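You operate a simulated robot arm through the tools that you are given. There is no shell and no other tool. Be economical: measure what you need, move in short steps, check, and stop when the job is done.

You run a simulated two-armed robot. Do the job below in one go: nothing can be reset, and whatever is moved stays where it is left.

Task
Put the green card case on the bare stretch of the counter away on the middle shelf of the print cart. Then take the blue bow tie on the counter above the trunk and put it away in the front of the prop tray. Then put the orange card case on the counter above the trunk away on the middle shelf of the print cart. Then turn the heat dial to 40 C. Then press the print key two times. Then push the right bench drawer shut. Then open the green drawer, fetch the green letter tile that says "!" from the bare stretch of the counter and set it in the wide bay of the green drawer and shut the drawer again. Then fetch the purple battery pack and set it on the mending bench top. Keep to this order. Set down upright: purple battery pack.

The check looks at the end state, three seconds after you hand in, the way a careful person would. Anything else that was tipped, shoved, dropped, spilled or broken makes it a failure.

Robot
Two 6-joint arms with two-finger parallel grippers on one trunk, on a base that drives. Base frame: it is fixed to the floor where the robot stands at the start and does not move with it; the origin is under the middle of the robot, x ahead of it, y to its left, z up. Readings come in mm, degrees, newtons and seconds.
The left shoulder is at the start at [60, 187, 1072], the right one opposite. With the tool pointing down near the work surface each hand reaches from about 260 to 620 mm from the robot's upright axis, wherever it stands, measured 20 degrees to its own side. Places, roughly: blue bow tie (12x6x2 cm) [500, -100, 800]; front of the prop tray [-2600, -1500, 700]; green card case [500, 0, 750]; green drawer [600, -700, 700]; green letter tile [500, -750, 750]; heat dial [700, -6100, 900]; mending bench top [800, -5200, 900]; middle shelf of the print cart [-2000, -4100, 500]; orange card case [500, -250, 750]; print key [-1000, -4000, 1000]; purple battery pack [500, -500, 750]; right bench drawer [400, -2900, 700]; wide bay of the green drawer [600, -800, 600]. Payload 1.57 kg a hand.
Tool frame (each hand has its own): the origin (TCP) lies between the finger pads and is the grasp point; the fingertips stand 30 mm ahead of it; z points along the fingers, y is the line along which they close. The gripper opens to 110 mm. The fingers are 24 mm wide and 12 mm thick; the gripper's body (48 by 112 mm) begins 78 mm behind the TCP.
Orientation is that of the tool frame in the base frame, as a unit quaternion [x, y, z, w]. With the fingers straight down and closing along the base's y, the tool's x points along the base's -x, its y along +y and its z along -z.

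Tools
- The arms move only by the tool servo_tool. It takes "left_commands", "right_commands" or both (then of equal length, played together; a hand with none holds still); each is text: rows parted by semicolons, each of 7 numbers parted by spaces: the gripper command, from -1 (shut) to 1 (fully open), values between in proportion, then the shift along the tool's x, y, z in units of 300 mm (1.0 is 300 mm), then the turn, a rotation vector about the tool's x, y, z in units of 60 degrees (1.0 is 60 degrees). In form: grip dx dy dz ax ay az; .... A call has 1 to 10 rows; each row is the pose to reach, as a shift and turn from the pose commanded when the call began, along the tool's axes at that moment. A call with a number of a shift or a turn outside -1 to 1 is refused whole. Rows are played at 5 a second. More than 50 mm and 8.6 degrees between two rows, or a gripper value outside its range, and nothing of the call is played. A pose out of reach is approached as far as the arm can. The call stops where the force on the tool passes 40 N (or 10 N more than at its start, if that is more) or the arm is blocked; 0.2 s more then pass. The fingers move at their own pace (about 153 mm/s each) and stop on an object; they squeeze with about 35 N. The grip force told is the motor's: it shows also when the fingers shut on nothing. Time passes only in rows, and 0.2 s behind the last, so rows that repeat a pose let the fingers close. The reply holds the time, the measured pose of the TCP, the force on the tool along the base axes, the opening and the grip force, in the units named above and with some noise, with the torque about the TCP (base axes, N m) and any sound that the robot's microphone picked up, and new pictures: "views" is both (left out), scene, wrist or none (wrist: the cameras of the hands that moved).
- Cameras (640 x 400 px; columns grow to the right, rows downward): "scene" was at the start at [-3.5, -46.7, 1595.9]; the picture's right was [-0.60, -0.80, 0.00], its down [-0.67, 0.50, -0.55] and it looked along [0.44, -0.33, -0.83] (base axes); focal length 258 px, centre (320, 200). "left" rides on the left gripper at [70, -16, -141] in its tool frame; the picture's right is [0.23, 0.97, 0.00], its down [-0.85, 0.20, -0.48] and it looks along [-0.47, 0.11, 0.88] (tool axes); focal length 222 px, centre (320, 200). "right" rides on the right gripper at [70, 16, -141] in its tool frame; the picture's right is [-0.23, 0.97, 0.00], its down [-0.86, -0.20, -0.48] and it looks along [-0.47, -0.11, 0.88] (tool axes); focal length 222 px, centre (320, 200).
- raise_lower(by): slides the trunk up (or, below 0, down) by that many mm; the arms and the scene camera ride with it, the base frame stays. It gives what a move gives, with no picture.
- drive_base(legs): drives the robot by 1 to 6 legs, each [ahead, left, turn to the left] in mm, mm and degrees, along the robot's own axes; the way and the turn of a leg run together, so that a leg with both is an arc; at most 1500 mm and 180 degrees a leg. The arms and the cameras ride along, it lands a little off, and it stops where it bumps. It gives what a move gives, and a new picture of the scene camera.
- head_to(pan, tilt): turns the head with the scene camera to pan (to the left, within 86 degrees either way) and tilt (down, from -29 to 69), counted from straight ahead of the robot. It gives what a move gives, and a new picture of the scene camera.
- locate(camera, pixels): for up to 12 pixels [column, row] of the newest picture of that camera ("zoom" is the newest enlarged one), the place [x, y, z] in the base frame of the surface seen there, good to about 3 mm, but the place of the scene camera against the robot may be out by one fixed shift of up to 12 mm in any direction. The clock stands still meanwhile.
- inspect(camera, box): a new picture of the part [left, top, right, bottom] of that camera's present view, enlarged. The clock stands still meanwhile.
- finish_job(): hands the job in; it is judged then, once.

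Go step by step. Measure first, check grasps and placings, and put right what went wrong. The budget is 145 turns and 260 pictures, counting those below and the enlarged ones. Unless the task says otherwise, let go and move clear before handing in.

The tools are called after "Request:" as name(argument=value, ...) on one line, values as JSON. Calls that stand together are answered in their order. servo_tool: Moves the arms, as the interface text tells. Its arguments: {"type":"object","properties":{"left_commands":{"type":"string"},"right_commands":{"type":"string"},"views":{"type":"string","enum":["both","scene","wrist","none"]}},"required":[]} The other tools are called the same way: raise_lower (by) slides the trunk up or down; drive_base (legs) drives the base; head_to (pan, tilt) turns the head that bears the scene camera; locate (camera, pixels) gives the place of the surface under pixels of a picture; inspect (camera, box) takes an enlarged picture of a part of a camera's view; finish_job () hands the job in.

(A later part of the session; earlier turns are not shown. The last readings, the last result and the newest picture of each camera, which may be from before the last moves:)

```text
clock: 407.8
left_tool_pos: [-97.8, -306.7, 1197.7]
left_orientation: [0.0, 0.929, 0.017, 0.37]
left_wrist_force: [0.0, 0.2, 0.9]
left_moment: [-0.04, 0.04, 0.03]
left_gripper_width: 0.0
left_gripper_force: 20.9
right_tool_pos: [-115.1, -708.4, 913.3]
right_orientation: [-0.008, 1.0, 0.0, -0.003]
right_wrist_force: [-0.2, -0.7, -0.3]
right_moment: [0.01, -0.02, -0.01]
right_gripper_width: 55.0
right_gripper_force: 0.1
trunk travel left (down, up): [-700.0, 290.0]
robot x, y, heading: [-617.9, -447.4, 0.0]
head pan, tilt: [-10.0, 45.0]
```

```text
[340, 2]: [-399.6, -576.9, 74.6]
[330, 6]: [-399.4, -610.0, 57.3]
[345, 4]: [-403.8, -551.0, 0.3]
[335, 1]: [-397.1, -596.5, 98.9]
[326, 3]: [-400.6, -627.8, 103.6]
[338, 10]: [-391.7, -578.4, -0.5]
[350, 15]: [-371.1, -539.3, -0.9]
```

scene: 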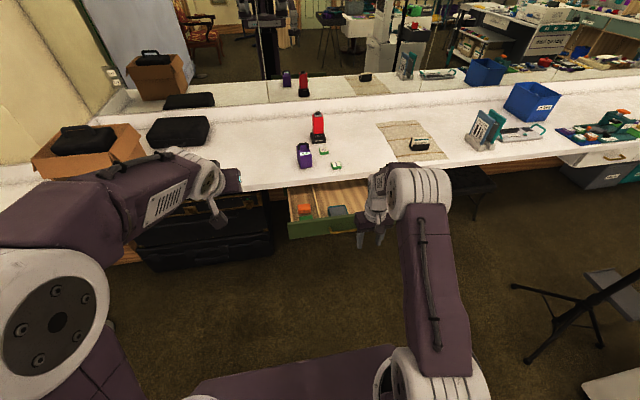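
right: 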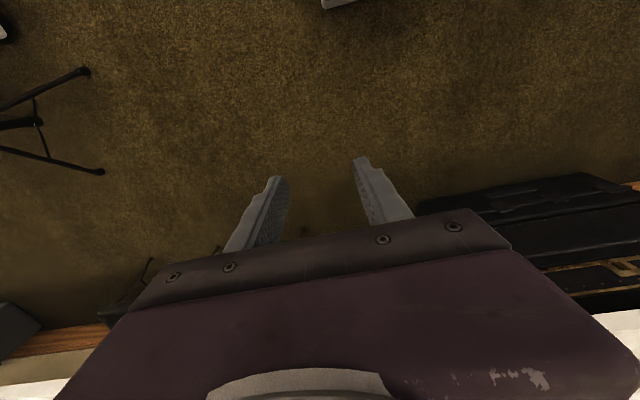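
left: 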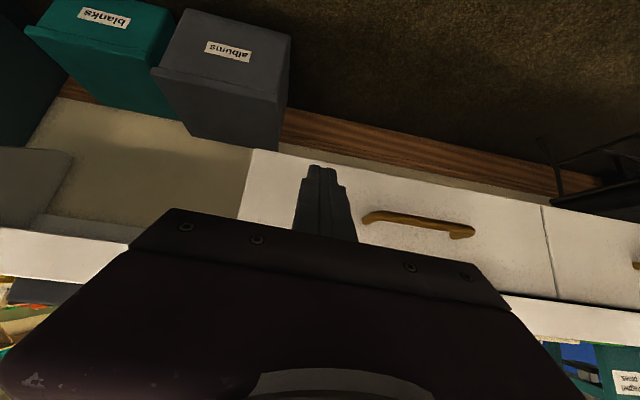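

The base front is only 218 mm ahead of the axis, so I can approach with the drawer open. I'll drive up so the right hand comes over the "!" tile.

Request:
drive_base(legs=[[520, -28, 0]])

Request:
servo_tool(right_commands="0.3 -0.1 0 0 0 0 0; 0.3 -0.1 0 0 0 0 0", views="wrist")

```text
clock: 410.8
left_tool_pos: [418.4, -329.3, 1198.7]
left_orientation: [-0.001, 0.929, 0.017, 0.371]
left_wrist_force: [0.8, -0.4, -0.8]
left_moment: [0.0, -0.03, -0.03]
left_gripper_width: 0.1
left_gripper_force: 21.6
right_tool_pos: [402.3, -731.5, 913.3]
right_orientation: [-0.01, 1.0, 0.0, -0.002]
right_wrist_force: [0.3, -0.1, 0.7]
right_moment: [0.02, 0.0, -0.02]
right_gripper_width: 54.9
right_gripper_force: 0.1
trunk travel left (down, up): [-700.0, 290.0]
robot x, y, heading: [-96.6, -468.6, 0.2]
head pan, tilt: [-10.0, 45.0]
```

scene: 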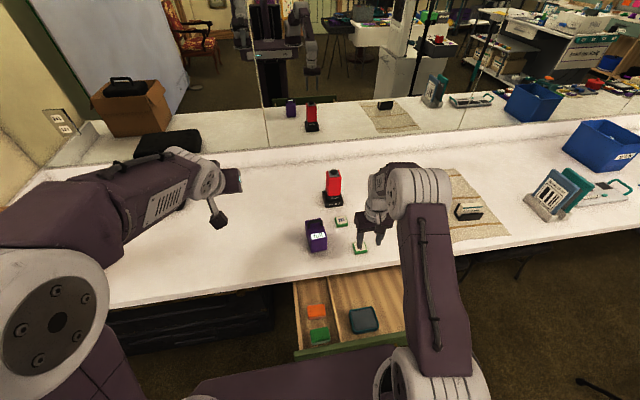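

```text
clock: 411.4
left_tool_pos: [417.3, -329.4, 1198.7]
left_orientation: [-0.001, 0.929, 0.017, 0.371]
left_wrist_force: [-0.6, -0.2, 0.3]
left_moment: [0.0, 0.01, -0.01]
left_gripper_width: 0.1
left_gripper_force: 20.7
right_tool_pos: [433.3, -731.5, 912.7]
right_orientation: [-0.01, 1.0, 0.0, -0.003]
right_wrist_force: [-0.2, 0.4, 0.1]
right_moment: [0.01, -0.03, -0.01]
right_gripper_width: 71.4
right_gripper_force: 0.0
trunk travel left (down, up): [-700.0, 290.0]
robot x, y, heading: [-97.2, -471.3, 0.3]
head pan, tilt: [-10.0, 45.0]
```

right: 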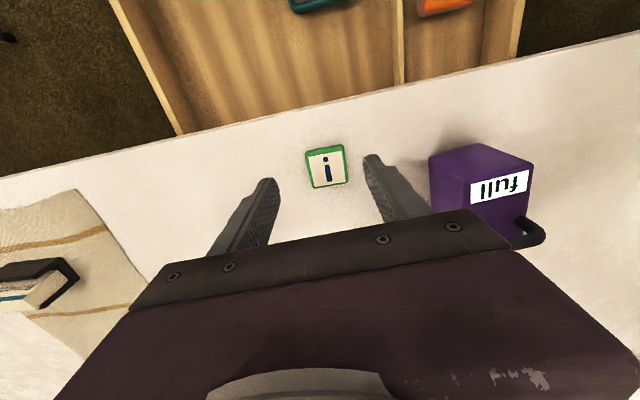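

Request:
locate(camera="right", pixels=[[306, 150], [342, 146], [313, 188], [347, 180], [327, 168], [430, 155], [532, 165], [470, 207], [480, 165], [445, 190]])

Request:
inspect(camera="right", box=[280, 120, 560, 250])

```text
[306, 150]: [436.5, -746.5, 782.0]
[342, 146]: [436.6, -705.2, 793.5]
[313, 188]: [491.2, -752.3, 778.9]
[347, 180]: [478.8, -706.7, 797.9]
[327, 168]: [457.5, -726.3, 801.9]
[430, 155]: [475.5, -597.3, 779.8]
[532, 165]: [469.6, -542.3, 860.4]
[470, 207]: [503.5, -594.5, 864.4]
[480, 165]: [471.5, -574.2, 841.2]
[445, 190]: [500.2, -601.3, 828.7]
```

```text
2.29 times, centred on (420, 185) of right
```

zoom: 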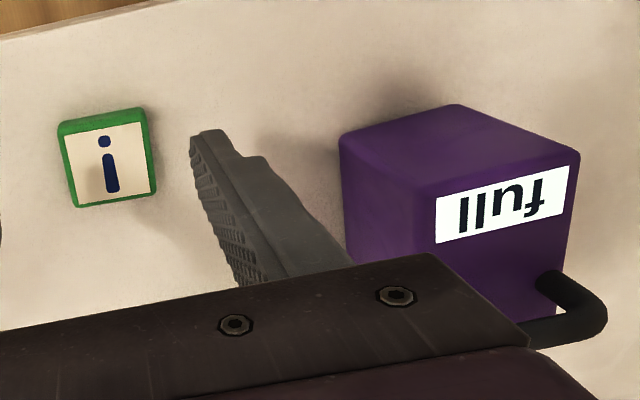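

The "!" tile is centred at [458, -726], square to the base, and the pack is well clear. I'll descend, grip, and lift.

Request:
servo_tool(right_commands="0.3 -0.083 0.018 0.1 0 0 0; 0.3 -0.083 0.018 0.22 0 0 0; 0.3 -0.083 0.018 0.32 0 0 0; 0.3 -0.083 0.018 0.348 0 0 0; -1 -0.083 0.018 0.348 0 0 0; -1 -0.083 0.018 0.348 0 0 0; -1 -0.083 0.018 0.348 0 0 0; -1 -0.083 0.018 0.22 0 0 0; -1 -0.083 0.018 0.08 0 0 0; -1 -0.083 0.018 0.0 0 0 0", views="wrist")

```text
clock: 413.6
left_tool_pos: [417.9, -328.7, 1198.5]
left_orientation: [-0.002, 0.929, 0.018, 0.37]
left_wrist_force: [-0.3, 0.7, -0.3]
left_moment: [0.0, 0.01, -0.02]
left_gripper_width: 0.0
left_gripper_force: 21.1
right_tool_pos: [457.5, -725.3, 909.5]
right_orientation: [-0.01, 1.0, 0.0, -0.004]
right_wrist_force: [-0.1, 0.6, 0.3]
right_moment: [0.04, 0.01, 0.01]
right_gripper_width: 46.7
right_gripper_force: 34.6
trunk travel left (down, up): [-700.0, 290.0]
robot x, y, heading: [-99.1, -468.7, 0.1]
head pan, tilt: [-10.0, 45.0]
```

right: 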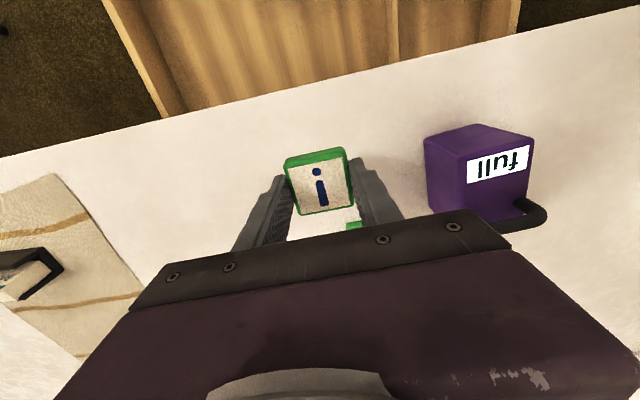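

The tile is held (46.7 mm). I'll move it back over the open wide bay, then lower the trunk.

Request:
servo_tool(right_commands="-1 0.12 -0.07 0 0 0 0; -1 0.24 -0.14 0 0 0 0; -1 0.36 -0.21 0 0 0 0; -1 0.48 -0.28 0 0 0 0; -1 0.557 -0.317 0 0 0 0; -1 0.557 -0.317 0 0 0 0", views="none")

Request:
raise_lower(by=-130)

Request:
servo_tool(right_commands="-1 0 0 0 0 0 0", views="both")

```text
clock: 415.0
left_tool_pos: [419.0, -328.8, 1198.4]
left_orientation: [-0.002, 0.929, 0.017, 0.37]
left_wrist_force: [-0.5, -1.3, 0.3]
left_moment: [0.0, 0.0, 0.01]
left_gripper_width: 0.0
left_gripper_force: 21.1
right_tool_pos: [294.1, -823.3, 913.2]
right_orientation: [-0.01, 1.0, -0.001, -0.003]
right_wrist_force: [0.4, 0.0, 0.1]
right_moment: [0.0, 0.0, 0.02]
right_gripper_width: 46.9
right_gripper_force: 34.9
trunk travel left (down, up): [-700.0, 290.0]
robot x, y, heading: [-98.6, -468.6, 0.3]
head pan, tilt: [-10.0, 45.0]
```

```text
clock: 416.6
left_tool_pos: [418.8, -328.7, 1067.9]
left_orientation: [-0.001, 0.929, 0.017, 0.37]
left_wrist_force: [0.0, 0.0, -0.9]
left_moment: [0.02, -0.03, 0.01]
left_gripper_width: 0.1
left_gripper_force: 21.1
right_tool_pos: [294.9, -823.7, 784.1]
right_orientation: [-0.011, 1.0, 0.0, -0.002]
right_wrist_force: [-0.2, 0.9, 0.3]
right_moment: [-0.01, 0.03, -0.01]
right_gripper_width: 46.7
right_gripper_force: 35.1
trunk travel left (down, up): [-570.0, 420.0]
robot x, y, heading: [-99.7, -468.0, 0.5]
head pan, tilt: [-10.0, 45.0]
```

```text
clock: 417.0
left_tool_pos: [418.6, -327.1, 1068.3]
left_orientation: [-0.001, 0.929, 0.017, 0.369]
left_wrist_force: [0.0, 0.7, 0.7]
left_moment: [-0.02, 0.01, 0.01]
left_gripper_width: 0.0
left_gripper_force: 21.3
right_tool_pos: [294.5, -824.5, 783.0]
right_orientation: [-0.01, 1.0, 0.0, -0.003]
right_wrist_force: [0.4, -0.8, -0.9]
right_moment: [0.0, 0.01, -0.02]
right_gripper_width: 46.7
right_gripper_force: 35.6
trunk travel left (down, up): [-570.0, 420.0]
robot x, y, heading: [-99.6, -466.4, 0.4]
head pan, tilt: [-10.0, 45.0]
```

scene: 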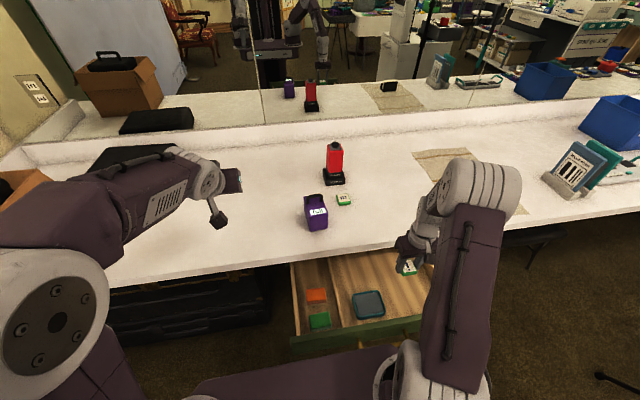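
right: 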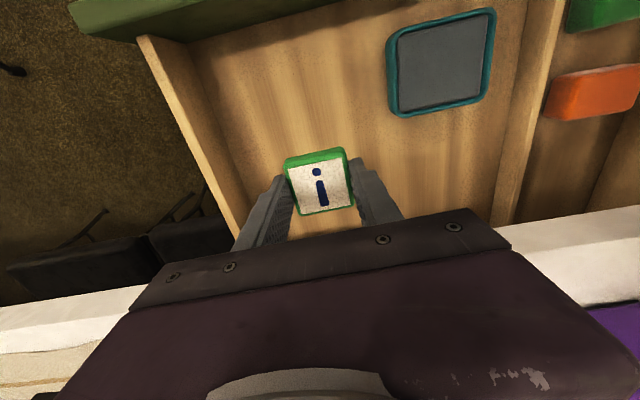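

The tile hangs over bare wood in the wide bay. I'll lower to contact.

Request:
servo_tool(right_commands="-1 0 0 0.14 0 0 0; -1 0 0 0.26 0 0 0; -1 0 0 0.32 0 0 0; -1 0 0 0.335 0 0 0; -1 0 0 0.345 0 0 0; -1 0 0 0.353 0 0 0; -1 0 0 0.36 0 0 0; -1 0 0 0.367 0 0 0; -1 0 0 0.374 0 0 0; -1 0 0 0.38 0 0 0", views="wrist")

```text
clock: 418.6
left_tool_pos: [415.3, -327.3, 1068.6]
left_orientation: [-0.002, 0.928, 0.016, 0.371]
left_wrist_force: [0.2, 0.2, 0.3]
left_moment: [0.0, 0.02, -0.01]
left_gripper_width: 0.0
left_gripper_force: 21.4
right_tool_pos: [294.9, -823.2, 680.6]
right_orientation: [-0.01, 1.0, -0.003, 0.002]
right_wrist_force: [-2.4, 4.8, 29.6]
right_moment: [0.99, 0.44, -0.05]
right_gripper_width: 46.8
right_gripper_force: 35.0
trunk travel left (down, up): [-570.0, 420.0]
robot x, y, heading: [-98.7, -470.5, 0.6]
head pan, tilt: [-10.0, 45.0]
stopped in row 8 (right hand): the force on the tool passed its limit at 44 N (the readings are from after the stop); the commanded pose is now the measured one
```

right: 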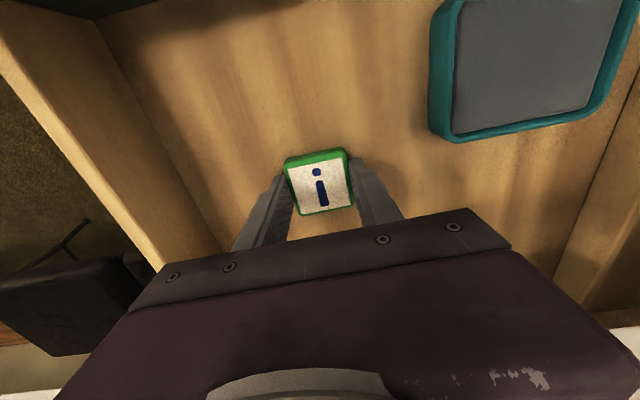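

Contact. I'll release, lift straight up, and raise the trunk.

Request:
servo_tool(right_commands="0.1 0 0 -0.006 0 0 0; 0.1 0 0 -0.006 0 0 0; 0.1 0 0 -0.006 0 0 0; 0.1 0 0 -0.1 0 0 0; 0.1 0 0 -0.25 0 0 0; 0.1 0 0 -0.4 0 0 0; 0.1 0 0 -0.5 0 0 0; 0.1 0 0 -0.5 0 0 0", views="wrist")

Request:
raise_lower(by=130)

```text
clock: 420.4
left_tool_pos: [419.6, -328.2, 1066.7]
left_orientation: [-0.001, 0.929, 0.017, 0.37]
left_wrist_force: [0.0, -0.4, -0.1]
left_moment: [-0.02, 0.0, 0.01]
left_gripper_width: 0.1
left_gripper_force: 21.4
right_tool_pos: [294.1, -823.3, 827.4]
right_orientation: [-0.011, 1.0, -0.001, -0.001]
right_wrist_force: [0.0, -0.1, 0.4]
right_moment: [0.03, -0.02, 0.0]
right_gripper_width: 60.5
right_gripper_force: 0.1
trunk travel left (down, up): [-570.0, 420.0]
robot x, y, heading: [-101.4, -468.5, 0.4]
head pan, tilt: [-10.0, 45.0]
```

right: 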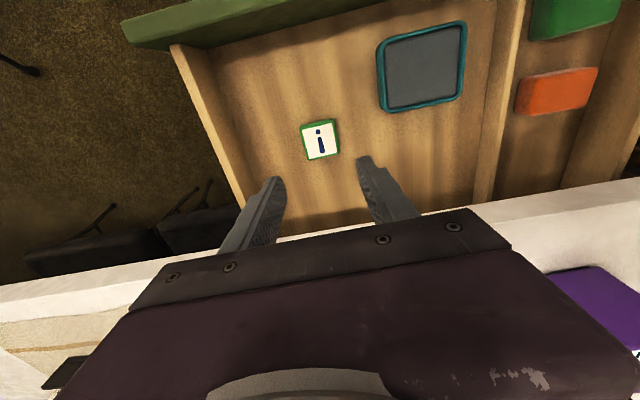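

```text
clock: 422.0
left_tool_pos: [418.5, -328.3, 1198.0]
left_orientation: [-0.001, 0.929, 0.017, 0.37]
left_wrist_force: [0.1, 0.4, -0.2]
left_moment: [0.01, -0.02, 0.05]
left_gripper_width: 0.0
left_gripper_force: 21.2
right_tool_pos: [293.7, -823.3, 956.5]
right_orientation: [-0.011, 1.0, -0.001, 0.0]
right_wrist_force: [-0.3, 0.3, 0.2]
right_moment: [0.0, -0.05, -0.05]
right_gripper_width: 60.5
right_gripper_force: 0.1
trunk travel left (down, up): [-700.0, 290.0]
robot x, y, heading: [-97.5, -471.7, 0.4]
head pan, tilt: [-10.0, 45.0]
```

The tile lies in the wide bay. To shut the drawer I'll back off, bring the tilted left hand down to drawer height, and push left of the handle (y ≈ -560).

Request:
drive_base(legs=[[-420, 0, 0], [0, -228, 0]])

Request:
servo_tool(left_commands="-1 0.08 0 0.08 0 0 0; -1 0.16 0 0.16 0 0 0; -1 0.24 0 0.24 0 0 0; -1 0.32 0 0.32 0 0 0; -1 0.4 0 0.4 0 0 0; -1 0.48 0 0.48 0 0 0; -1 0.55 0 0.55 0 0 0; -1 0.55 0 0.55 0 0 0", views="none")

Request:
raise_lower(by=-280)

Request:
servo_tool(left_commands="-1 0 0 0 0 0 0", views="both")

```text
clock: 425.9
left_tool_pos: [-7.0, -558.3, 1197.9]
left_orientation: [-0.004, 0.928, 0.018, 0.371]
left_wrist_force: [0.6, -0.2, -0.2]
left_moment: [0.03, -0.03, 0.01]
left_gripper_width: 0.0
left_gripper_force: 21.9
right_tool_pos: [-128.4, -1054.1, 959.3]
right_orientation: [-0.013, 1.0, 0.0, 0.001]
right_wrist_force: [0.2, 0.3, 0.0]
right_moment: [0.0, 0.02, 0.0]
right_gripper_width: 60.2
right_gripper_force: 0.0
trunk travel left (down, up): [-700.0, 290.0]
robot x, y, heading: [-524.1, -703.9, 0.7]
head pan, tilt: [-10.0, 45.0]
```

scene: 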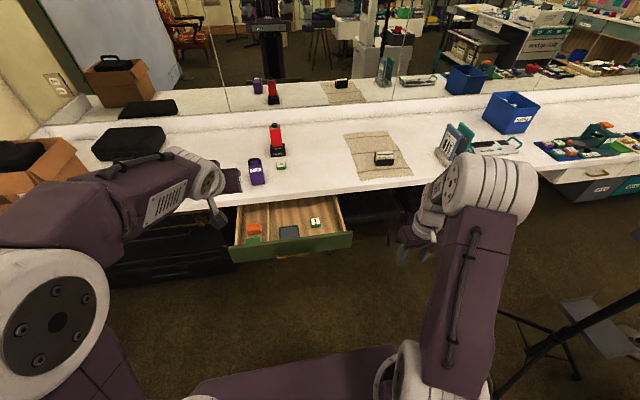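

```text
clock: 427.7
left_tool_pos: [-15.4, -550.8, 962.6]
left_orientation: [-0.005, 0.929, 0.018, 0.371]
left_wrist_force: [0.4, -0.7, -0.4]
left_moment: [0.0, 0.02, -0.01]
left_gripper_width: 0.0
left_gripper_force: 21.2
right_tool_pos: [-129.1, -1054.2, 958.8]
right_orientation: [-0.013, 1.0, -0.001, 0.0]
right_wrist_force: [0.4, 0.8, -0.7]
right_moment: [0.01, -0.02, -0.03]
right_gripper_width: 60.6
right_gripper_force: 0.1
trunk travel left (down, up): [-700.0, 290.0]
robot x, y, heading: [-524.4, -702.7, 0.9]
head pan, tilt: [-10.0, 45.0]
```

```text
clock: 430.6
left_tool_pos: [-15.8, -550.6, 683.1]
left_orientation: [-0.004, 0.929, 0.018, 0.37]
left_wrist_force: [-0.8, -0.6, 0.5]
left_moment: [0.02, -0.06, 0.03]
left_gripper_width: 0.0
left_gripper_force: 21.3
right_tool_pos: [-128.4, -1054.1, 676.7]
right_orientation: [-0.013, 1.0, -0.001, 0.0]
right_wrist_force: [-0.1, 0.1, -0.1]
right_moment: [0.01, -0.03, 0.0]
right_gripper_width: 60.5
right_gripper_force: 0.1
trunk travel left (down, up): [-420.0, 570.0]
robot x, y, heading: [-525.1, -703.0, 0.5]
head pan, tilt: [-10.0, 45.0]
```

```text
clock: 431.0
left_tool_pos: [-15.3, -551.7, 684.4]
left_orientation: [-0.004, 0.929, 0.018, 0.37]
left_wrist_force: [-0.7, -0.1, 0.1]
left_moment: [0.02, 0.0, -0.03]
left_gripper_width: 0.2
left_gripper_force: 21.6
right_tool_pos: [-128.3, -1054.7, 677.9]
right_orientation: [-0.014, 1.0, -0.001, 0.0]
right_wrist_force: [-0.2, 0.4, -0.7]
right_moment: [0.03, 0.01, 0.01]
right_gripper_width: 60.6
right_gripper_force: 0.0
trunk travel left (down, up): [-420.0, 570.0]
robot x, y, heading: [-523.5, -701.0, 0.8]
head pan, tilt: [-10.0, 45.0]
```

scene: 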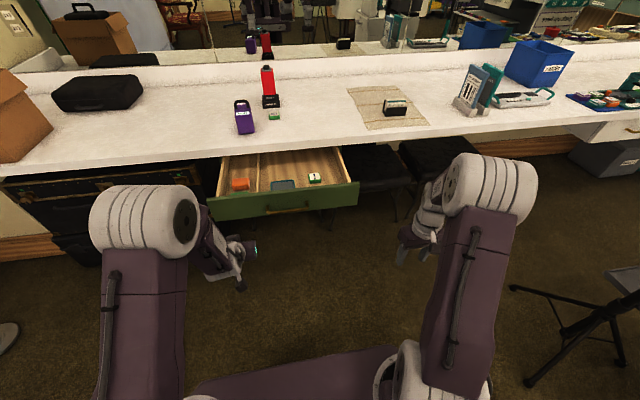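
left: 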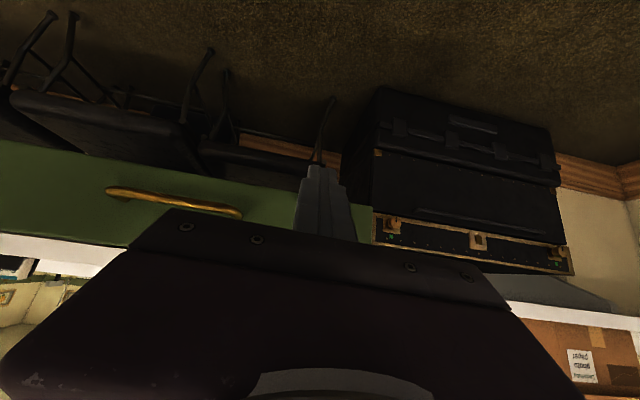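

Request:
locate(camera="left", pixels=[[368, 225], [260, 190], [235, 212], [330, 240], [280, 200], [365, 205]])

Request:
drive_base(legs=[[330, 0, -0.7]])

```text
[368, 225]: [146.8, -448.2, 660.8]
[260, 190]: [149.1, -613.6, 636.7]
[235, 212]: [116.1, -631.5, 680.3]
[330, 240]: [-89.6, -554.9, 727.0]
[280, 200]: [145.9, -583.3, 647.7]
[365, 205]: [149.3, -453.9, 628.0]
```

```text
clock: 433.1
left_tool_pos: [314.8, -556.7, 683.0]
left_orientation: [0.004, 0.929, 0.015, 0.369]
left_wrist_force: [-0.7, 1.2, 0.4]
left_moment: [-0.02, -0.02, 0.01]
left_gripper_width: 0.0
left_gripper_force: 21.6
right_tool_pos: [193.6, -1058.5, 676.9]
right_orientation: [-0.005, 1.0, -0.001, -0.001]
right_wrist_force: [0.3, -0.6, -0.3]
right_moment: [-0.01, 0.01, 0.02]
right_gripper_width: 60.4
right_gripper_force: 0.0
trunk travel left (down, up): [-420.0, 570.0]
robot x, y, heading: [-194.8, -701.0, -0.2]
head pan, tilt: [-10.0, 45.0]
```

scene: 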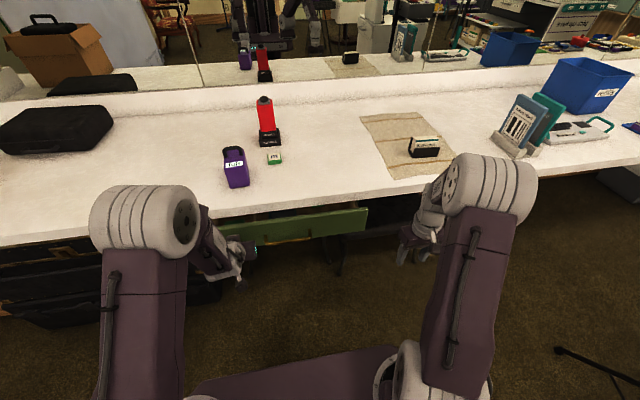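

Pushing smoothly; the front is at about x 340. I'll continue until it stops.

Request:
drive_base(legs=[[100, 0, 0]])

Request:
locate(camera="scene", pixels=[[300, 240], [340, 240], [320, 230], [260, 252]])

```text
clock: 434.3
left_tool_pos: [395.3, -557.0, 683.1]
left_orientation: [0.003, 0.931, 0.016, 0.365]
left_wrist_force: [-0.1, -0.2, -0.6]
left_moment: [0.0, -0.01, -0.02]
left_gripper_width: 0.0
left_gripper_force: 21.2
right_tool_pos: [277.9, -1059.4, 677.4]
right_orientation: [-0.007, 1.0, -0.001, 0.0]
right_wrist_force: [0.1, -0.4, 0.1]
right_moment: [-0.02, -0.01, -0.02]
right_gripper_width: 60.3
right_gripper_force: 0.0
trunk travel left (down, up): [-420.0, 570.0]
robot x, y, heading: [-114.0, -698.4, 0.0]
head pan, tilt: [-10.0, 45.0]
stopped in leg 1: the force on the tool passed its limit at 279 N (the readings are from after the stop); the commanded pose is now the measured one
```

scene: 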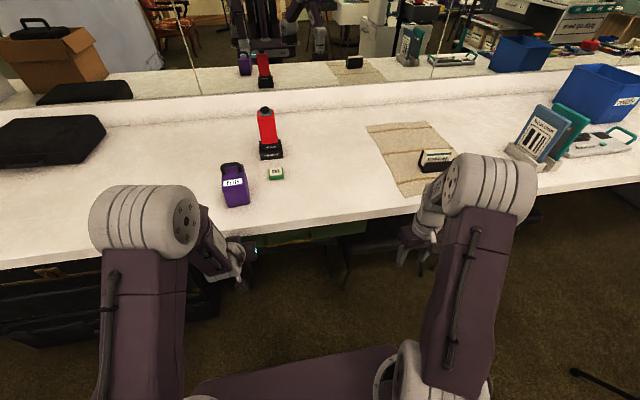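

```text
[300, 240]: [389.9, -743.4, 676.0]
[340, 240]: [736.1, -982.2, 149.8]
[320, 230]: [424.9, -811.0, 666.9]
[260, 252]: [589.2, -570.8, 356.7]
```

The drawer face is back at x ≈ 425 — shut. Now the purple battery pack: I'll back off, raise, and line the right hand up over it.

Request:
drive_base(legs=[[-250, 0, 0], [0, 400, 0]])

Request:
raise_lower(by=350)

Request:
servo_tool(right_commands="1 -0.1 0.08 0 0 0 0; 1 -0.2 0.16 0 0 0 0; 1 -0.3 0.24 0 0 0 0; 1 -0.4 0.3 0 0 0 0; 1 -0.4 0.3 0 0 0 0", views="both")

```text
clock: 438.2
left_tool_pos: [140.5, -149.9, 682.3]
left_orientation: [-0.001, 0.93, 0.017, 0.366]
left_wrist_force: [-0.3, -0.2, 0.2]
left_moment: [-0.03, 0.0, 0.01]
left_gripper_width: 0.1
left_gripper_force: 21.1
right_tool_pos: [27.3, -651.6, 677.8]
right_orientation: [-0.01, 1.0, 0.0, 0.0]
right_wrist_force: [0.1, -0.1, 0.4]
right_moment: [-0.03, -0.03, -0.01]
right_gripper_width: 60.4
right_gripper_force: 0.0
trunk travel left (down, up): [-420.0, 570.0]
robot x, y, heading: [-365.6, -297.7, 0.6]
head pan, tilt: [-10.0, 45.0]
```

scene: 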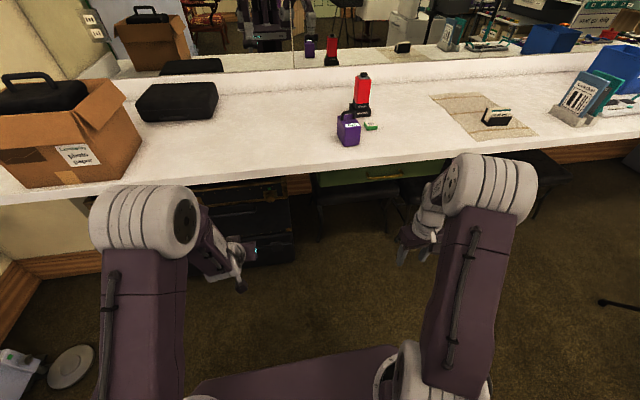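

```text
clock: 441.6
left_tool_pos: [139.7, -149.0, 1032.2]
left_orientation: [0.0, 0.931, 0.016, 0.365]
left_wrist_force: [-1.3, 0.5, 0.8]
left_moment: [0.0, 0.03, 0.04]
left_gripper_width: 0.2
left_gripper_force: 21.3
right_tool_pos: [26.1, -651.9, 1026.9]
right_orientation: [-0.011, 1.0, -0.001, -0.001]
right_wrist_force: [0.4, 0.2, -0.1]
right_moment: [0.0, -0.02, -0.02]
right_gripper_width: 60.7
right_gripper_force: 0.1
trunk travel left (down, up): [-770.0, 220.0]
robot x, y, heading: [-367.1, -300.2, 0.6]
head pan, tilt: [-10.0, 45.0]
```

```text
clock: 442.8
left_tool_pos: [139.7, -150.1, 1032.6]
left_orientation: [0.0, 0.931, 0.017, 0.366]
left_wrist_force: [0.7, -0.2, 0.0]
left_moment: [0.0, 0.0, 0.02]
left_gripper_width: 0.3
left_gripper_force: 21.3
right_tool_pos: [145.0, -558.4, 1027.9]
right_orientation: [-0.01, 1.0, 0.0, 0.0]
right_wrist_force: [0.0, 0.9, 1.0]
right_moment: [0.01, 0.03, 0.01]
right_gripper_width: 110.0
right_gripper_force: 0.1
trunk travel left (down, up): [-770.0, 220.0]
robot x, y, heading: [-366.4, -298.5, 0.5]
head pan, tilt: [-10.0, 45.0]
```

scene: 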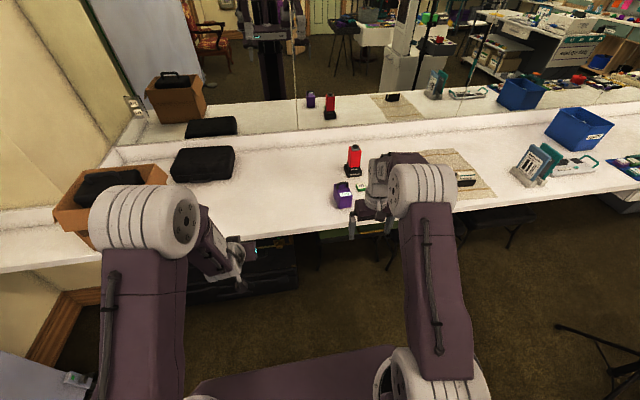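
right: 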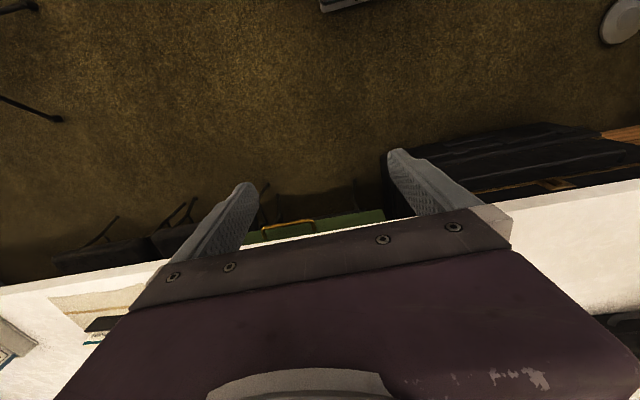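

Request:
drive_base(legs=[[335, 0, -0.5]])

Request:
servo_tool(right_commands="1 0 0 0 0 0 0", views="wrist")

Request:
inspect(camera="scene", box=[300, 140, 460, 260])

```text
clock: 445.1
left_tool_pos: [477.5, -152.2, 1032.4]
left_orientation: [0.003, 0.93, 0.015, 0.367]
left_wrist_force: [0.7, 0.2, 0.1]
left_moment: [0.0, 0.02, -0.01]
left_gripper_width: 0.0
left_gripper_force: 20.7
right_tool_pos: [480.4, -561.2, 1028.1]
right_orientation: [-0.006, 1.0, -0.001, 0.0]
right_wrist_force: [-0.2, 0.0, 0.0]
right_moment: [-0.01, 0.0, -0.02]
right_gripper_width: 110.0
right_gripper_force: 0.1
trunk travel left (down, up): [-770.0, 220.0]
robot x, y, heading: [-21.7, -299.9, -0.0]
head pan, tilt: [-10.0, 45.0]
```

scene: 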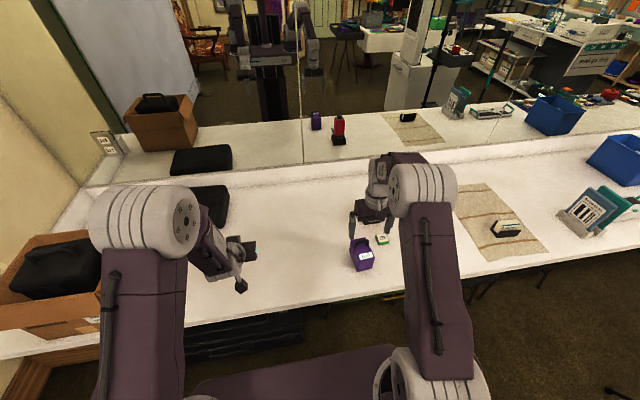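

```text
clock: 445.5
left_tool_pos: [480.2, -153.2, 1033.0]
left_orientation: [0.003, 0.93, 0.015, 0.367]
left_wrist_force: [-0.4, 0.7, 0.0]
left_moment: [-0.02, -0.01, 0.01]
left_gripper_width: 0.0
left_gripper_force: 22.0
right_tool_pos: [481.1, -562.1, 1028.2]
right_orientation: [-0.006, 1.0, -0.001, 0.0]
right_wrist_force: [-0.4, 0.6, -0.5]
right_moment: [-0.03, 0.01, 0.0]
right_gripper_width: 110.0
right_gripper_force: 0.1
trunk travel left (down, up): [-770.0, 220.0]
robot x, y, heading: [-28.4, -295.5, 0.1]
head pan, tilt: [-10.0, 45.0]
```

right: 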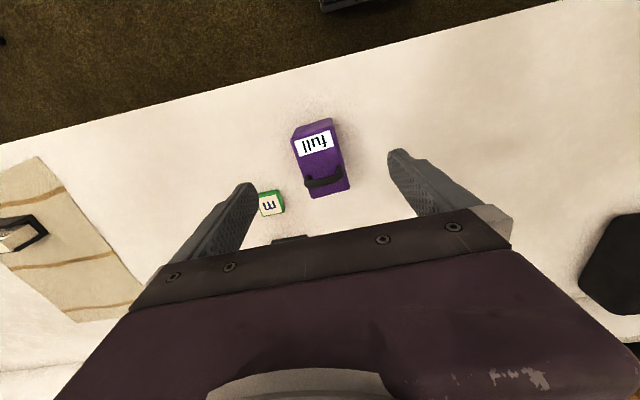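

```text
3.33 times, centred on (380, 200) of scene
```

zoom: 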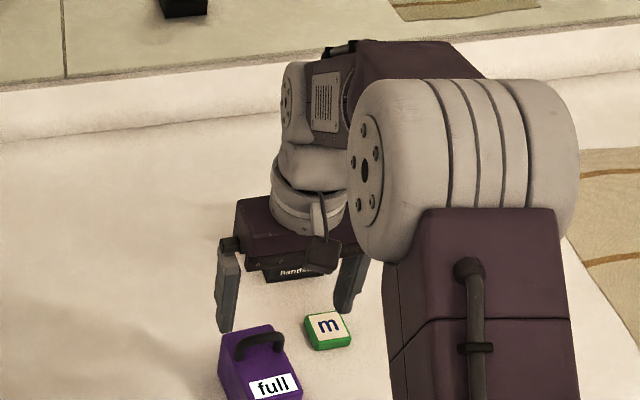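

Request:
locate(camera="right", pixels=[[296, 140], [331, 125], [316, 145], [345, 186], [316, 193], [325, 182], [308, 170], [340, 165], [322, 165], [260, 195], [283, 205], [290, 240]])

Request:
inspect(camera="right", box=[240, 100, 400, 260])

```text
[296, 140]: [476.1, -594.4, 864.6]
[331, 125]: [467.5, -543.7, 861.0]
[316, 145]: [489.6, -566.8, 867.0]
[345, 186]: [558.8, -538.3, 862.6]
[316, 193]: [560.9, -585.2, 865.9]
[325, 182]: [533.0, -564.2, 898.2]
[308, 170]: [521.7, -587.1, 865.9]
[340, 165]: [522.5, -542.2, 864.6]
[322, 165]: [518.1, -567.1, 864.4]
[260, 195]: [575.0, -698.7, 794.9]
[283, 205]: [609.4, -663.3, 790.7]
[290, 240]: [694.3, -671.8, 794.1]
```

```text
2.50 times, centred on (320, 180) of right
```

zoom: 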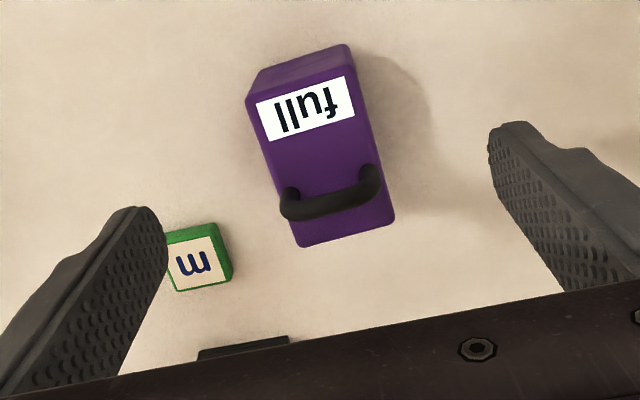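

The pack spans x 470–563, y -594 to -540, about 5° counter-clockwise, top z 864 with a handle arch to 898. I'll grip its upper sides with TCP at z 830 so the palm clears the handle.

Request:
servo_tool(right_commands="0.5 -0.06 -0.013 0.12 0 0 -0.083; 0.5 -0.113 -0.013 0.26 0 0 -0.083; 0.5 -0.113 -0.013 0.4 0 0 -0.083; 0.5 -0.113 -0.013 0.54 0 0 -0.083; 0.5 -0.113 -0.013 0.66 0 0 -0.083; -1 -0.113 -0.013 0.66 0 0 -0.083; -1 -0.113 -0.013 0.66 0 0 -0.083; -1 -0.113 -0.013 0.66 0 0 -0.083; -1 -0.113 -0.013 0.66 0 0 -0.083", views="wrist")

```text
clock: 447.5
left_tool_pos: [479.5, -152.0, 1033.3]
left_orientation: [0.003, 0.931, 0.016, 0.365]
left_wrist_force: [0.4, 0.0, -0.5]
left_moment: [0.01, -0.02, 0.01]
left_gripper_width: 0.0
left_gripper_force: 21.1
right_tool_pos: [516.9, -564.6, 830.0]
right_orientation: [-0.049, 0.999, -0.001, 0.001]
right_wrist_force: [2.1, -2.6, 2.9]
right_moment: [0.18, -0.46, -0.13]
right_gripper_width: 63.9
right_gripper_force: 35.3
trunk travel left (down, up): [-770.0, 220.0]
robot x, y, heading: [-26.4, -293.2, 0.1]
head pan, tilt: [-10.0, 45.0]
```

right: 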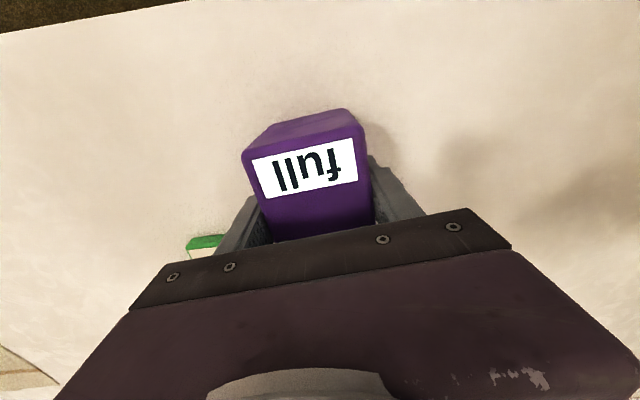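

Gripped at 64 mm. I'll lift it straight up and check it hangs level.

Request:
servo_tool(right_commands="-1 0 0 -0.05 0 0 0; -1 0 0 -0.15 0 0 0; -1 0 0 -0.3 0 0 0; -1 0 0 -0.45 0 0 0; -1 0 0 -0.6 0 0 0; -1 0 0 -0.6 0 0 0", views="both")

```text
clock: 448.9
left_tool_pos: [480.7, -152.8, 1031.1]
left_orientation: [0.003, 0.931, 0.016, 0.365]
left_wrist_force: [0.0, 0.1, -0.5]
left_moment: [0.0, 0.0, 0.01]
left_gripper_width: 0.2
left_gripper_force: 21.4
right_tool_pos: [515.5, -565.1, 1008.1]
right_orientation: [-0.05, 0.999, -0.001, -0.002]
right_wrist_force: [0.7, 0.0, -7.1]
right_moment: [0.0, 0.02, 0.01]
right_gripper_width: 63.9
right_gripper_force: 35.4
trunk travel left (down, up): [-770.0, 220.0]
robot x, y, heading: [-24.3, -295.5, 0.1]
head pan, tilt: [-10.0, 45.0]
```

scene: 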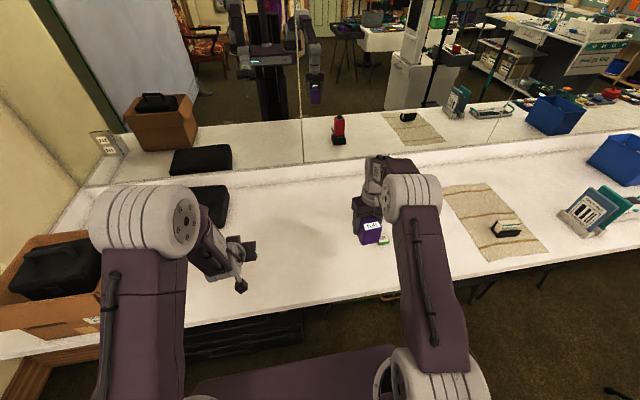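
right: 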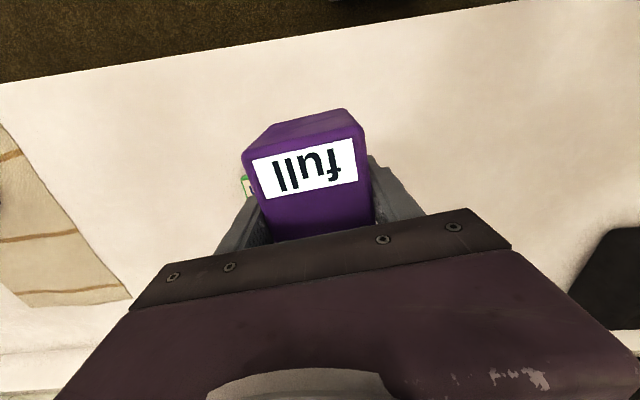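

The pack hangs level (about 0.7 kg). I'll carry it along the lane back to the mending bench.

Request:
drive_base(legs=[[-400, 0, 0], [0, 0, -90], [0, -1140, 0], [1450, 0, 0]])

```text
clock: 467.3
left_tool_pos: [-1501.4, -2243.8, 1032.4]
left_orientation: [0.681, 0.634, -0.256, 0.261]
left_wrist_force: [-0.7, 0.7, -0.5]
left_moment: [0.01, -0.02, 0.02]
left_gripper_width: 0.0
left_gripper_force: 21.2
right_tool_pos: [-1917.3, -2252.0, 1009.3]
right_orientation: [0.694, 0.72, -0.001, -0.002]
right_wrist_force: [-0.5, 0.0, -7.4]
right_moment: [0.0, 0.01, -0.02]
right_gripper_width: 63.9
right_gripper_force: 35.1
trunk travel left (down, up): [-770.0, 220.0]
robot x, y, heading: [-1610.0, -1731.9, -93.6]
head pan, tilt: [-10.0, 45.0]
```

scene: 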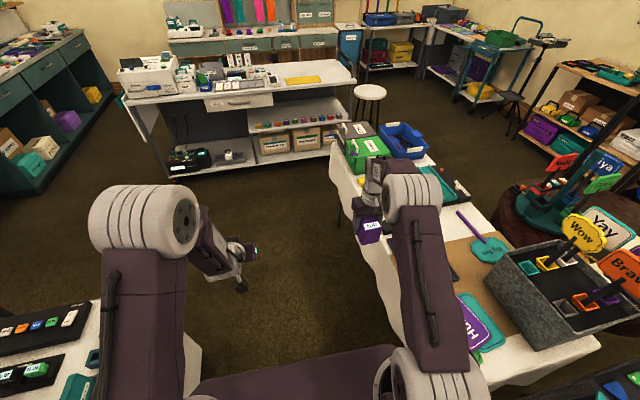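

Request:
drive_base(legs=[[0, 45, 3.6], [1400, 0, 0], [0, 1480, 0], [1350, 0, 0]])

Request:
head_to(pan=75, tilt=35)

```text
clock: 488.2
left_tool_pos: [23.3, -5044.2, 1032.1]
left_orientation: [0.663, 0.653, -0.249, 0.268]
left_wrist_force: [0.2, 0.0, 0.8]
left_moment: [0.01, 0.02, -0.02]
left_gripper_width: 0.0
left_gripper_force: 21.3
right_tool_pos: [-388.9, -5075.4, 1008.2]
right_orientation: [0.674, 0.739, 0.0, -0.002]
right_wrist_force: [-0.3, -0.7, -7.5]
right_moment: [0.04, -0.03, -0.03]
right_gripper_width: 64.1
right_gripper_force: 34.9
trunk travel left (down, up): [-770.0, 220.0]
robot x, y, heading: [-116.8, -4533.9, -90.3]
head pan, tilt: [-10.0, 45.0]
```

scene: 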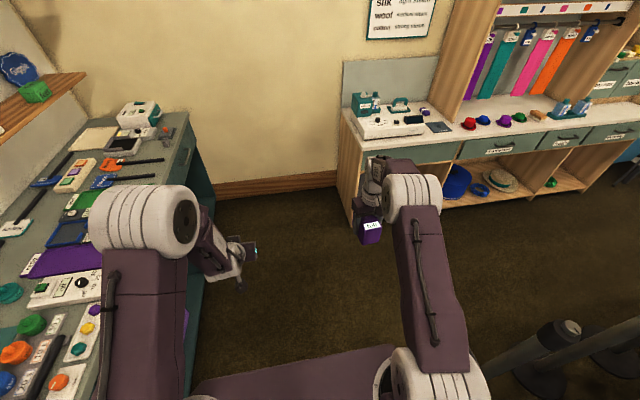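

```text
clock: 489.8
left_tool_pos: [24.1, -5042.7, 1031.9]
left_orientation: [0.663, 0.654, -0.248, 0.268]
left_wrist_force: [0.6, -0.8, -0.3]
left_moment: [-0.01, -0.02, 0.0]
left_gripper_width: 0.0
left_gripper_force: 21.6
right_tool_pos: [-388.3, -5075.6, 1009.0]
right_orientation: [0.674, 0.739, 0.001, -0.001]
right_wrist_force: [0.2, 0.5, -8.2]
right_moment: [0.03, 0.01, 0.02]
right_gripper_width: 63.9
right_gripper_force: 35.4
trunk travel left (down, up): [-770.0, 220.0]
robot x, y, heading: [-118.0, -4533.7, -90.4]
head pan, tilt: [75.0, 35.0]
```

scene: 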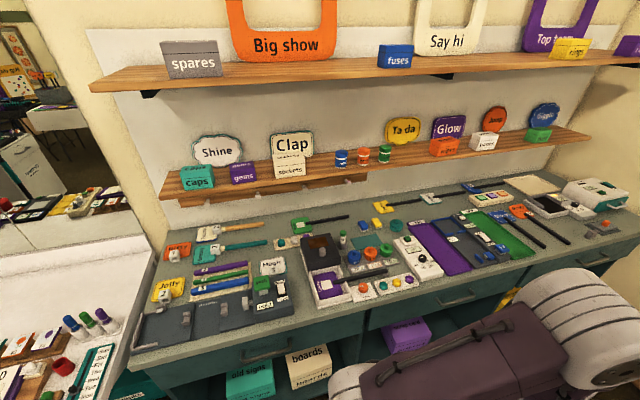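

The bench is fairly full; I'll raise the trunk, face the bench around y -5200, and look for a bare spot from above.

Request:
raise_lower(by=150)

Request:
drive_base(legs=[[560, 0, 0], [0, 0, 90]])

Request:
head_to(pan=0, tilt=35)

```text
clock: 491.6
left_tool_pos: [24.1, -5044.4, 1182.5]
left_orientation: [0.663, 0.653, -0.248, 0.269]
left_wrist_force: [0.7, -0.1, -0.2]
left_moment: [0.03, 0.0, -0.01]
left_gripper_width: 0.3
left_gripper_force: 21.5
right_tool_pos: [-388.0, -5075.4, 1158.5]
right_orientation: [0.675, 0.738, 0.001, 0.0]
right_wrist_force: [-0.6, -0.6, -6.8]
right_moment: [0.02, 0.05, -0.01]
right_gripper_width: 63.8
right_gripper_force: 35.0
trunk travel left (down, up): [-920.0, 70.0]
robot x, y, heading: [-116.6, -4530.0, -90.7]
head pan, tilt: [75.0, 35.0]
```

```text
clock: 498.8
left_tool_pos: [377.9, -4912.8, 1181.4]
left_orientation: [-0.032, 0.93, 0.029, 0.364]
left_wrist_force: [0.4, 0.5, 0.7]
left_moment: [0.01, 0.0, 0.0]
left_gripper_width: 0.0
left_gripper_force: 21.2
right_tool_pos: [443.8, -5320.1, 1158.1]
right_orientation: [-0.087, 0.996, -0.001, -0.002]
right_wrist_force: [-0.2, -0.8, -7.0]
right_moment: [0.0, 0.01, -0.01]
right_gripper_width: 63.6
right_gripper_force: 34.5
trunk travel left (down, up): [-920.0, 70.0]
robot x, y, heading: [-119.6, -5090.7, 4.3]
head pan, tilt: [75.0, 35.0]
```

scene: 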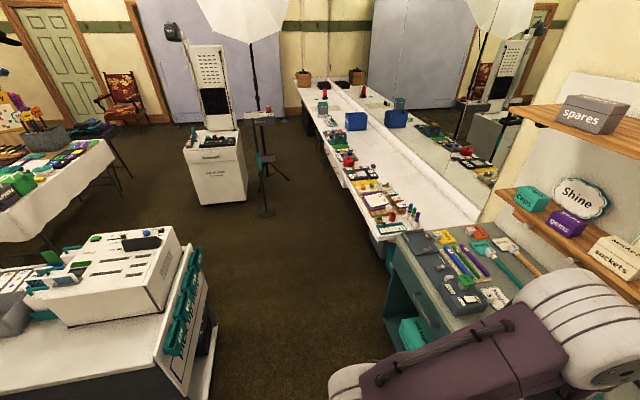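

```text
clock: 500.2
left_tool_pos: [378.3, -4913.4, 1181.2]
left_orientation: [-0.033, 0.93, 0.03, 0.365]
left_wrist_force: [0.9, -0.1, -0.4]
left_moment: [0.01, -0.03, -0.03]
left_gripper_width: 0.0
left_gripper_force: 21.2
right_tool_pos: [444.0, -5319.9, 1157.7]
right_orientation: [-0.088, 0.996, -0.001, -0.002]
right_wrist_force: [0.3, 0.4, -6.9]
right_moment: [0.01, 0.02, 0.0]
right_gripper_width: 64.0
right_gripper_force: 35.5
trunk travel left (down, up): [-920.0, 70.0]
robot x, y, heading: [-120.1, -5095.9, 4.2]
head pan, tilt: [0.0, 35.0]
```

scene: 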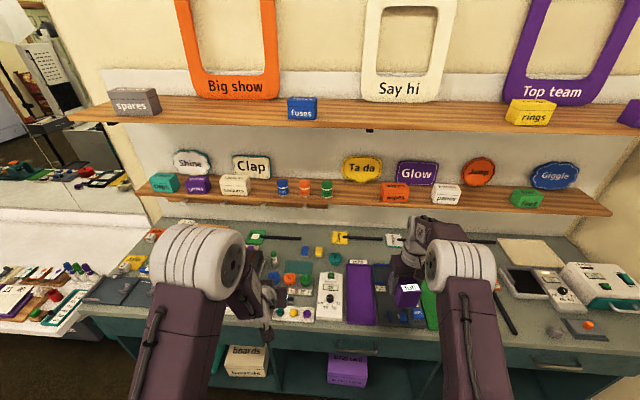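

Request:
inspect(camera="scene", box=[240, 220, 440, 345])

Request:
inspect(camera="scene", box=[420, 225, 620, 350])

Request:
inspect(camera="right", box=[0, 0, 640, 400])

```text
3.20 times, centred on (340, 282) of scene
```

zoom: 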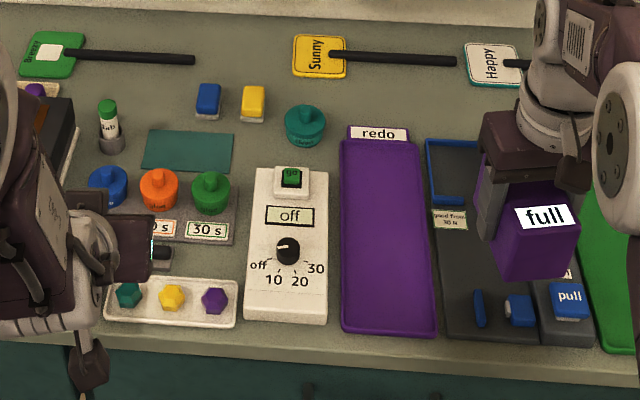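

```text
3.20 times, centred on (520, 288) of scene
```

zoom: 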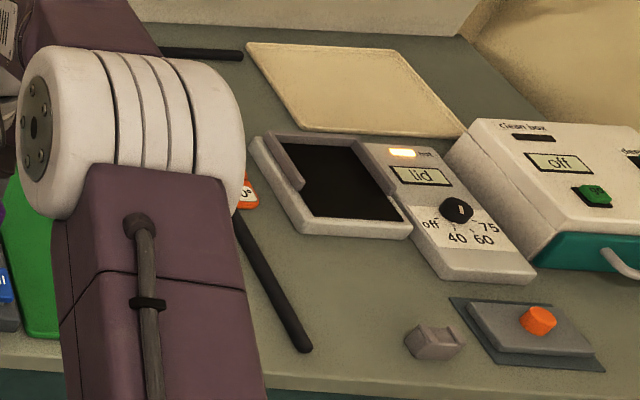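

```text
1.00 times, centred on (320, 200) of right (not enlarged: the box is as wide or as high as the picture)
```

zoom: 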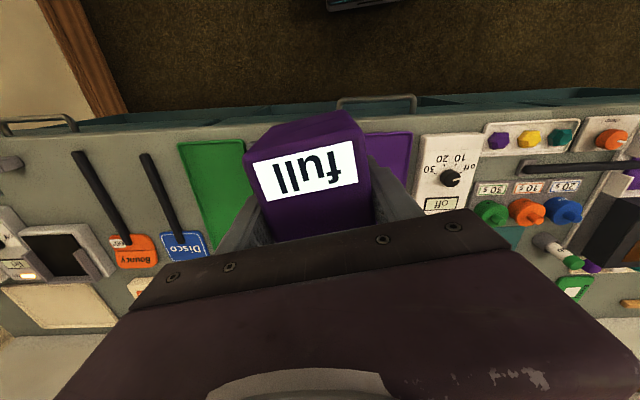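

A bare patch is visible in front of the hot plate, between the stick end and the grey bracket (zoom (345,290)). I'll measure its bounds.

Request:
locate(camera="scene", pixels=[[528, 316], [523, 305], [539, 328], [514, 333], [547, 331], [512, 298], [547, 302], [530, 340], [509, 318], [535, 310], [363, 250], [420, 310]])

```text
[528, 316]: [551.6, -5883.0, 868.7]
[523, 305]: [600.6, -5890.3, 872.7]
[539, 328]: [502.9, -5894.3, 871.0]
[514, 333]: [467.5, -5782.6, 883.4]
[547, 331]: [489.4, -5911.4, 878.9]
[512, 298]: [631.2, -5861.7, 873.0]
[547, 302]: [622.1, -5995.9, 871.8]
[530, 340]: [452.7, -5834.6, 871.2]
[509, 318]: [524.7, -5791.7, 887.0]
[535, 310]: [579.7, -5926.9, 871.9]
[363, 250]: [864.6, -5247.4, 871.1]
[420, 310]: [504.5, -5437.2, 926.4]
```

The bare patch is x 460–620, y -5800 to -5895, bench top z ≈ 871. I'll aim to set the pack at about [530, -5850], well clear of the hot plate, stick and bracket.

Request:
drive_base(legs=[[0, 0, -4.2], [0, -490, 0], [105, 0, 0]])

Request:
servo_tool(right_commands="-1 0 0 0 0 0 0.05; -1 0 0 0 0 0 0.1; -1 0 0 0 0 0 0.1", views="both")

```text
clock: 504.4
left_tool_pos: [488.6, -5438.1, 1182.7]
left_orientation: [0.004, 0.93, 0.015, 0.368]
left_wrist_force: [-0.1, -0.5, -0.7]
left_moment: [0.01, 0.02, 0.02]
left_gripper_width: 0.2
left_gripper_force: 21.1
right_tool_pos: [523.0, -5850.6, 1160.5]
right_orientation: [-0.05, 0.999, -0.001, 0.001]
right_wrist_force: [-0.9, 0.2, -6.8]
right_moment: [-0.01, 0.01, 0.0]
right_gripper_width: 64.1
right_gripper_force: 35.0
trunk travel left (down, up): [-920.0, 70.0]
robot x, y, heading: [-14.3, -5584.7, 0.1]
head pan, tilt: [0.0, 35.0]
```

scene: 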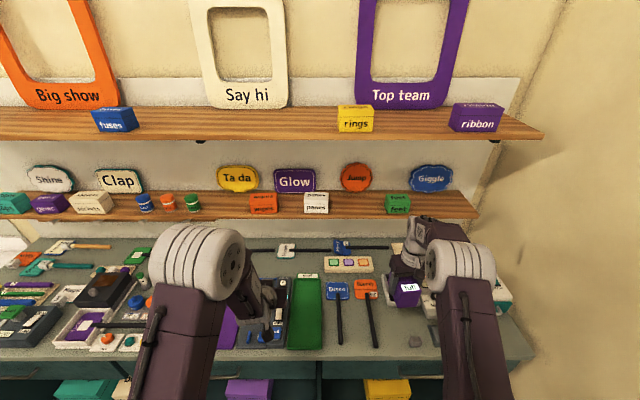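

```text
clock: 505.1
left_tool_pos: [495.3, -5437.3, 1180.6]
left_orientation: [0.002, 0.931, 0.016, 0.365]
left_wrist_force: [0.1, -0.8, 0.0]
left_moment: [-0.02, 0.03, 0.02]
left_gripper_width: 0.2
left_gripper_force: 21.7
right_tool_pos: [528.6, -5850.1, 1156.2]
right_orientation: [0.003, 1.0, -0.001, -0.003]
right_wrist_force: [-0.2, 0.5, -7.8]
right_moment: [-0.01, 0.06, -0.04]
right_gripper_width: 64.0
right_gripper_force: 34.9
trunk travel left (down, up): [-920.0, 70.0]
robot x, y, heading: [-18.0, -5581.1, 0.2]
head pan, tilt: [0.0, 35.0]
```

scene: 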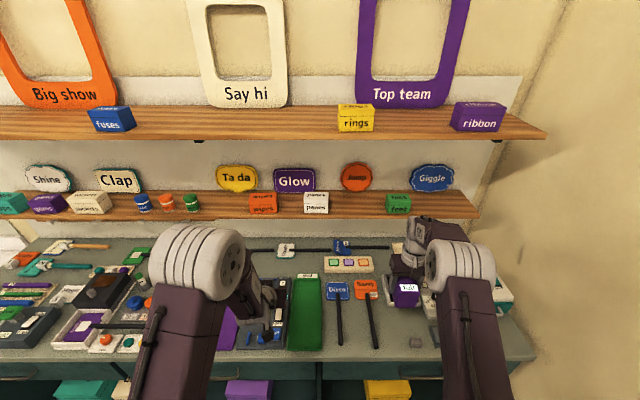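
right: 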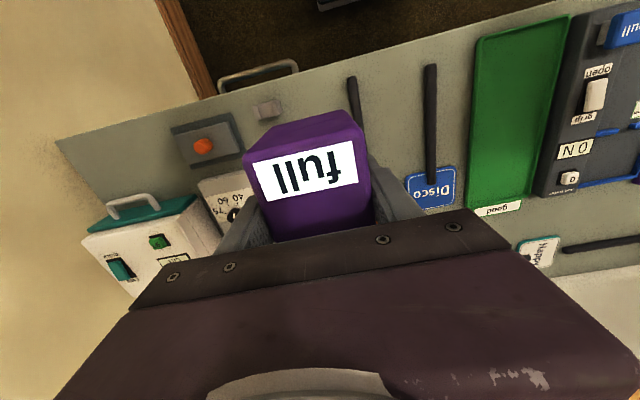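

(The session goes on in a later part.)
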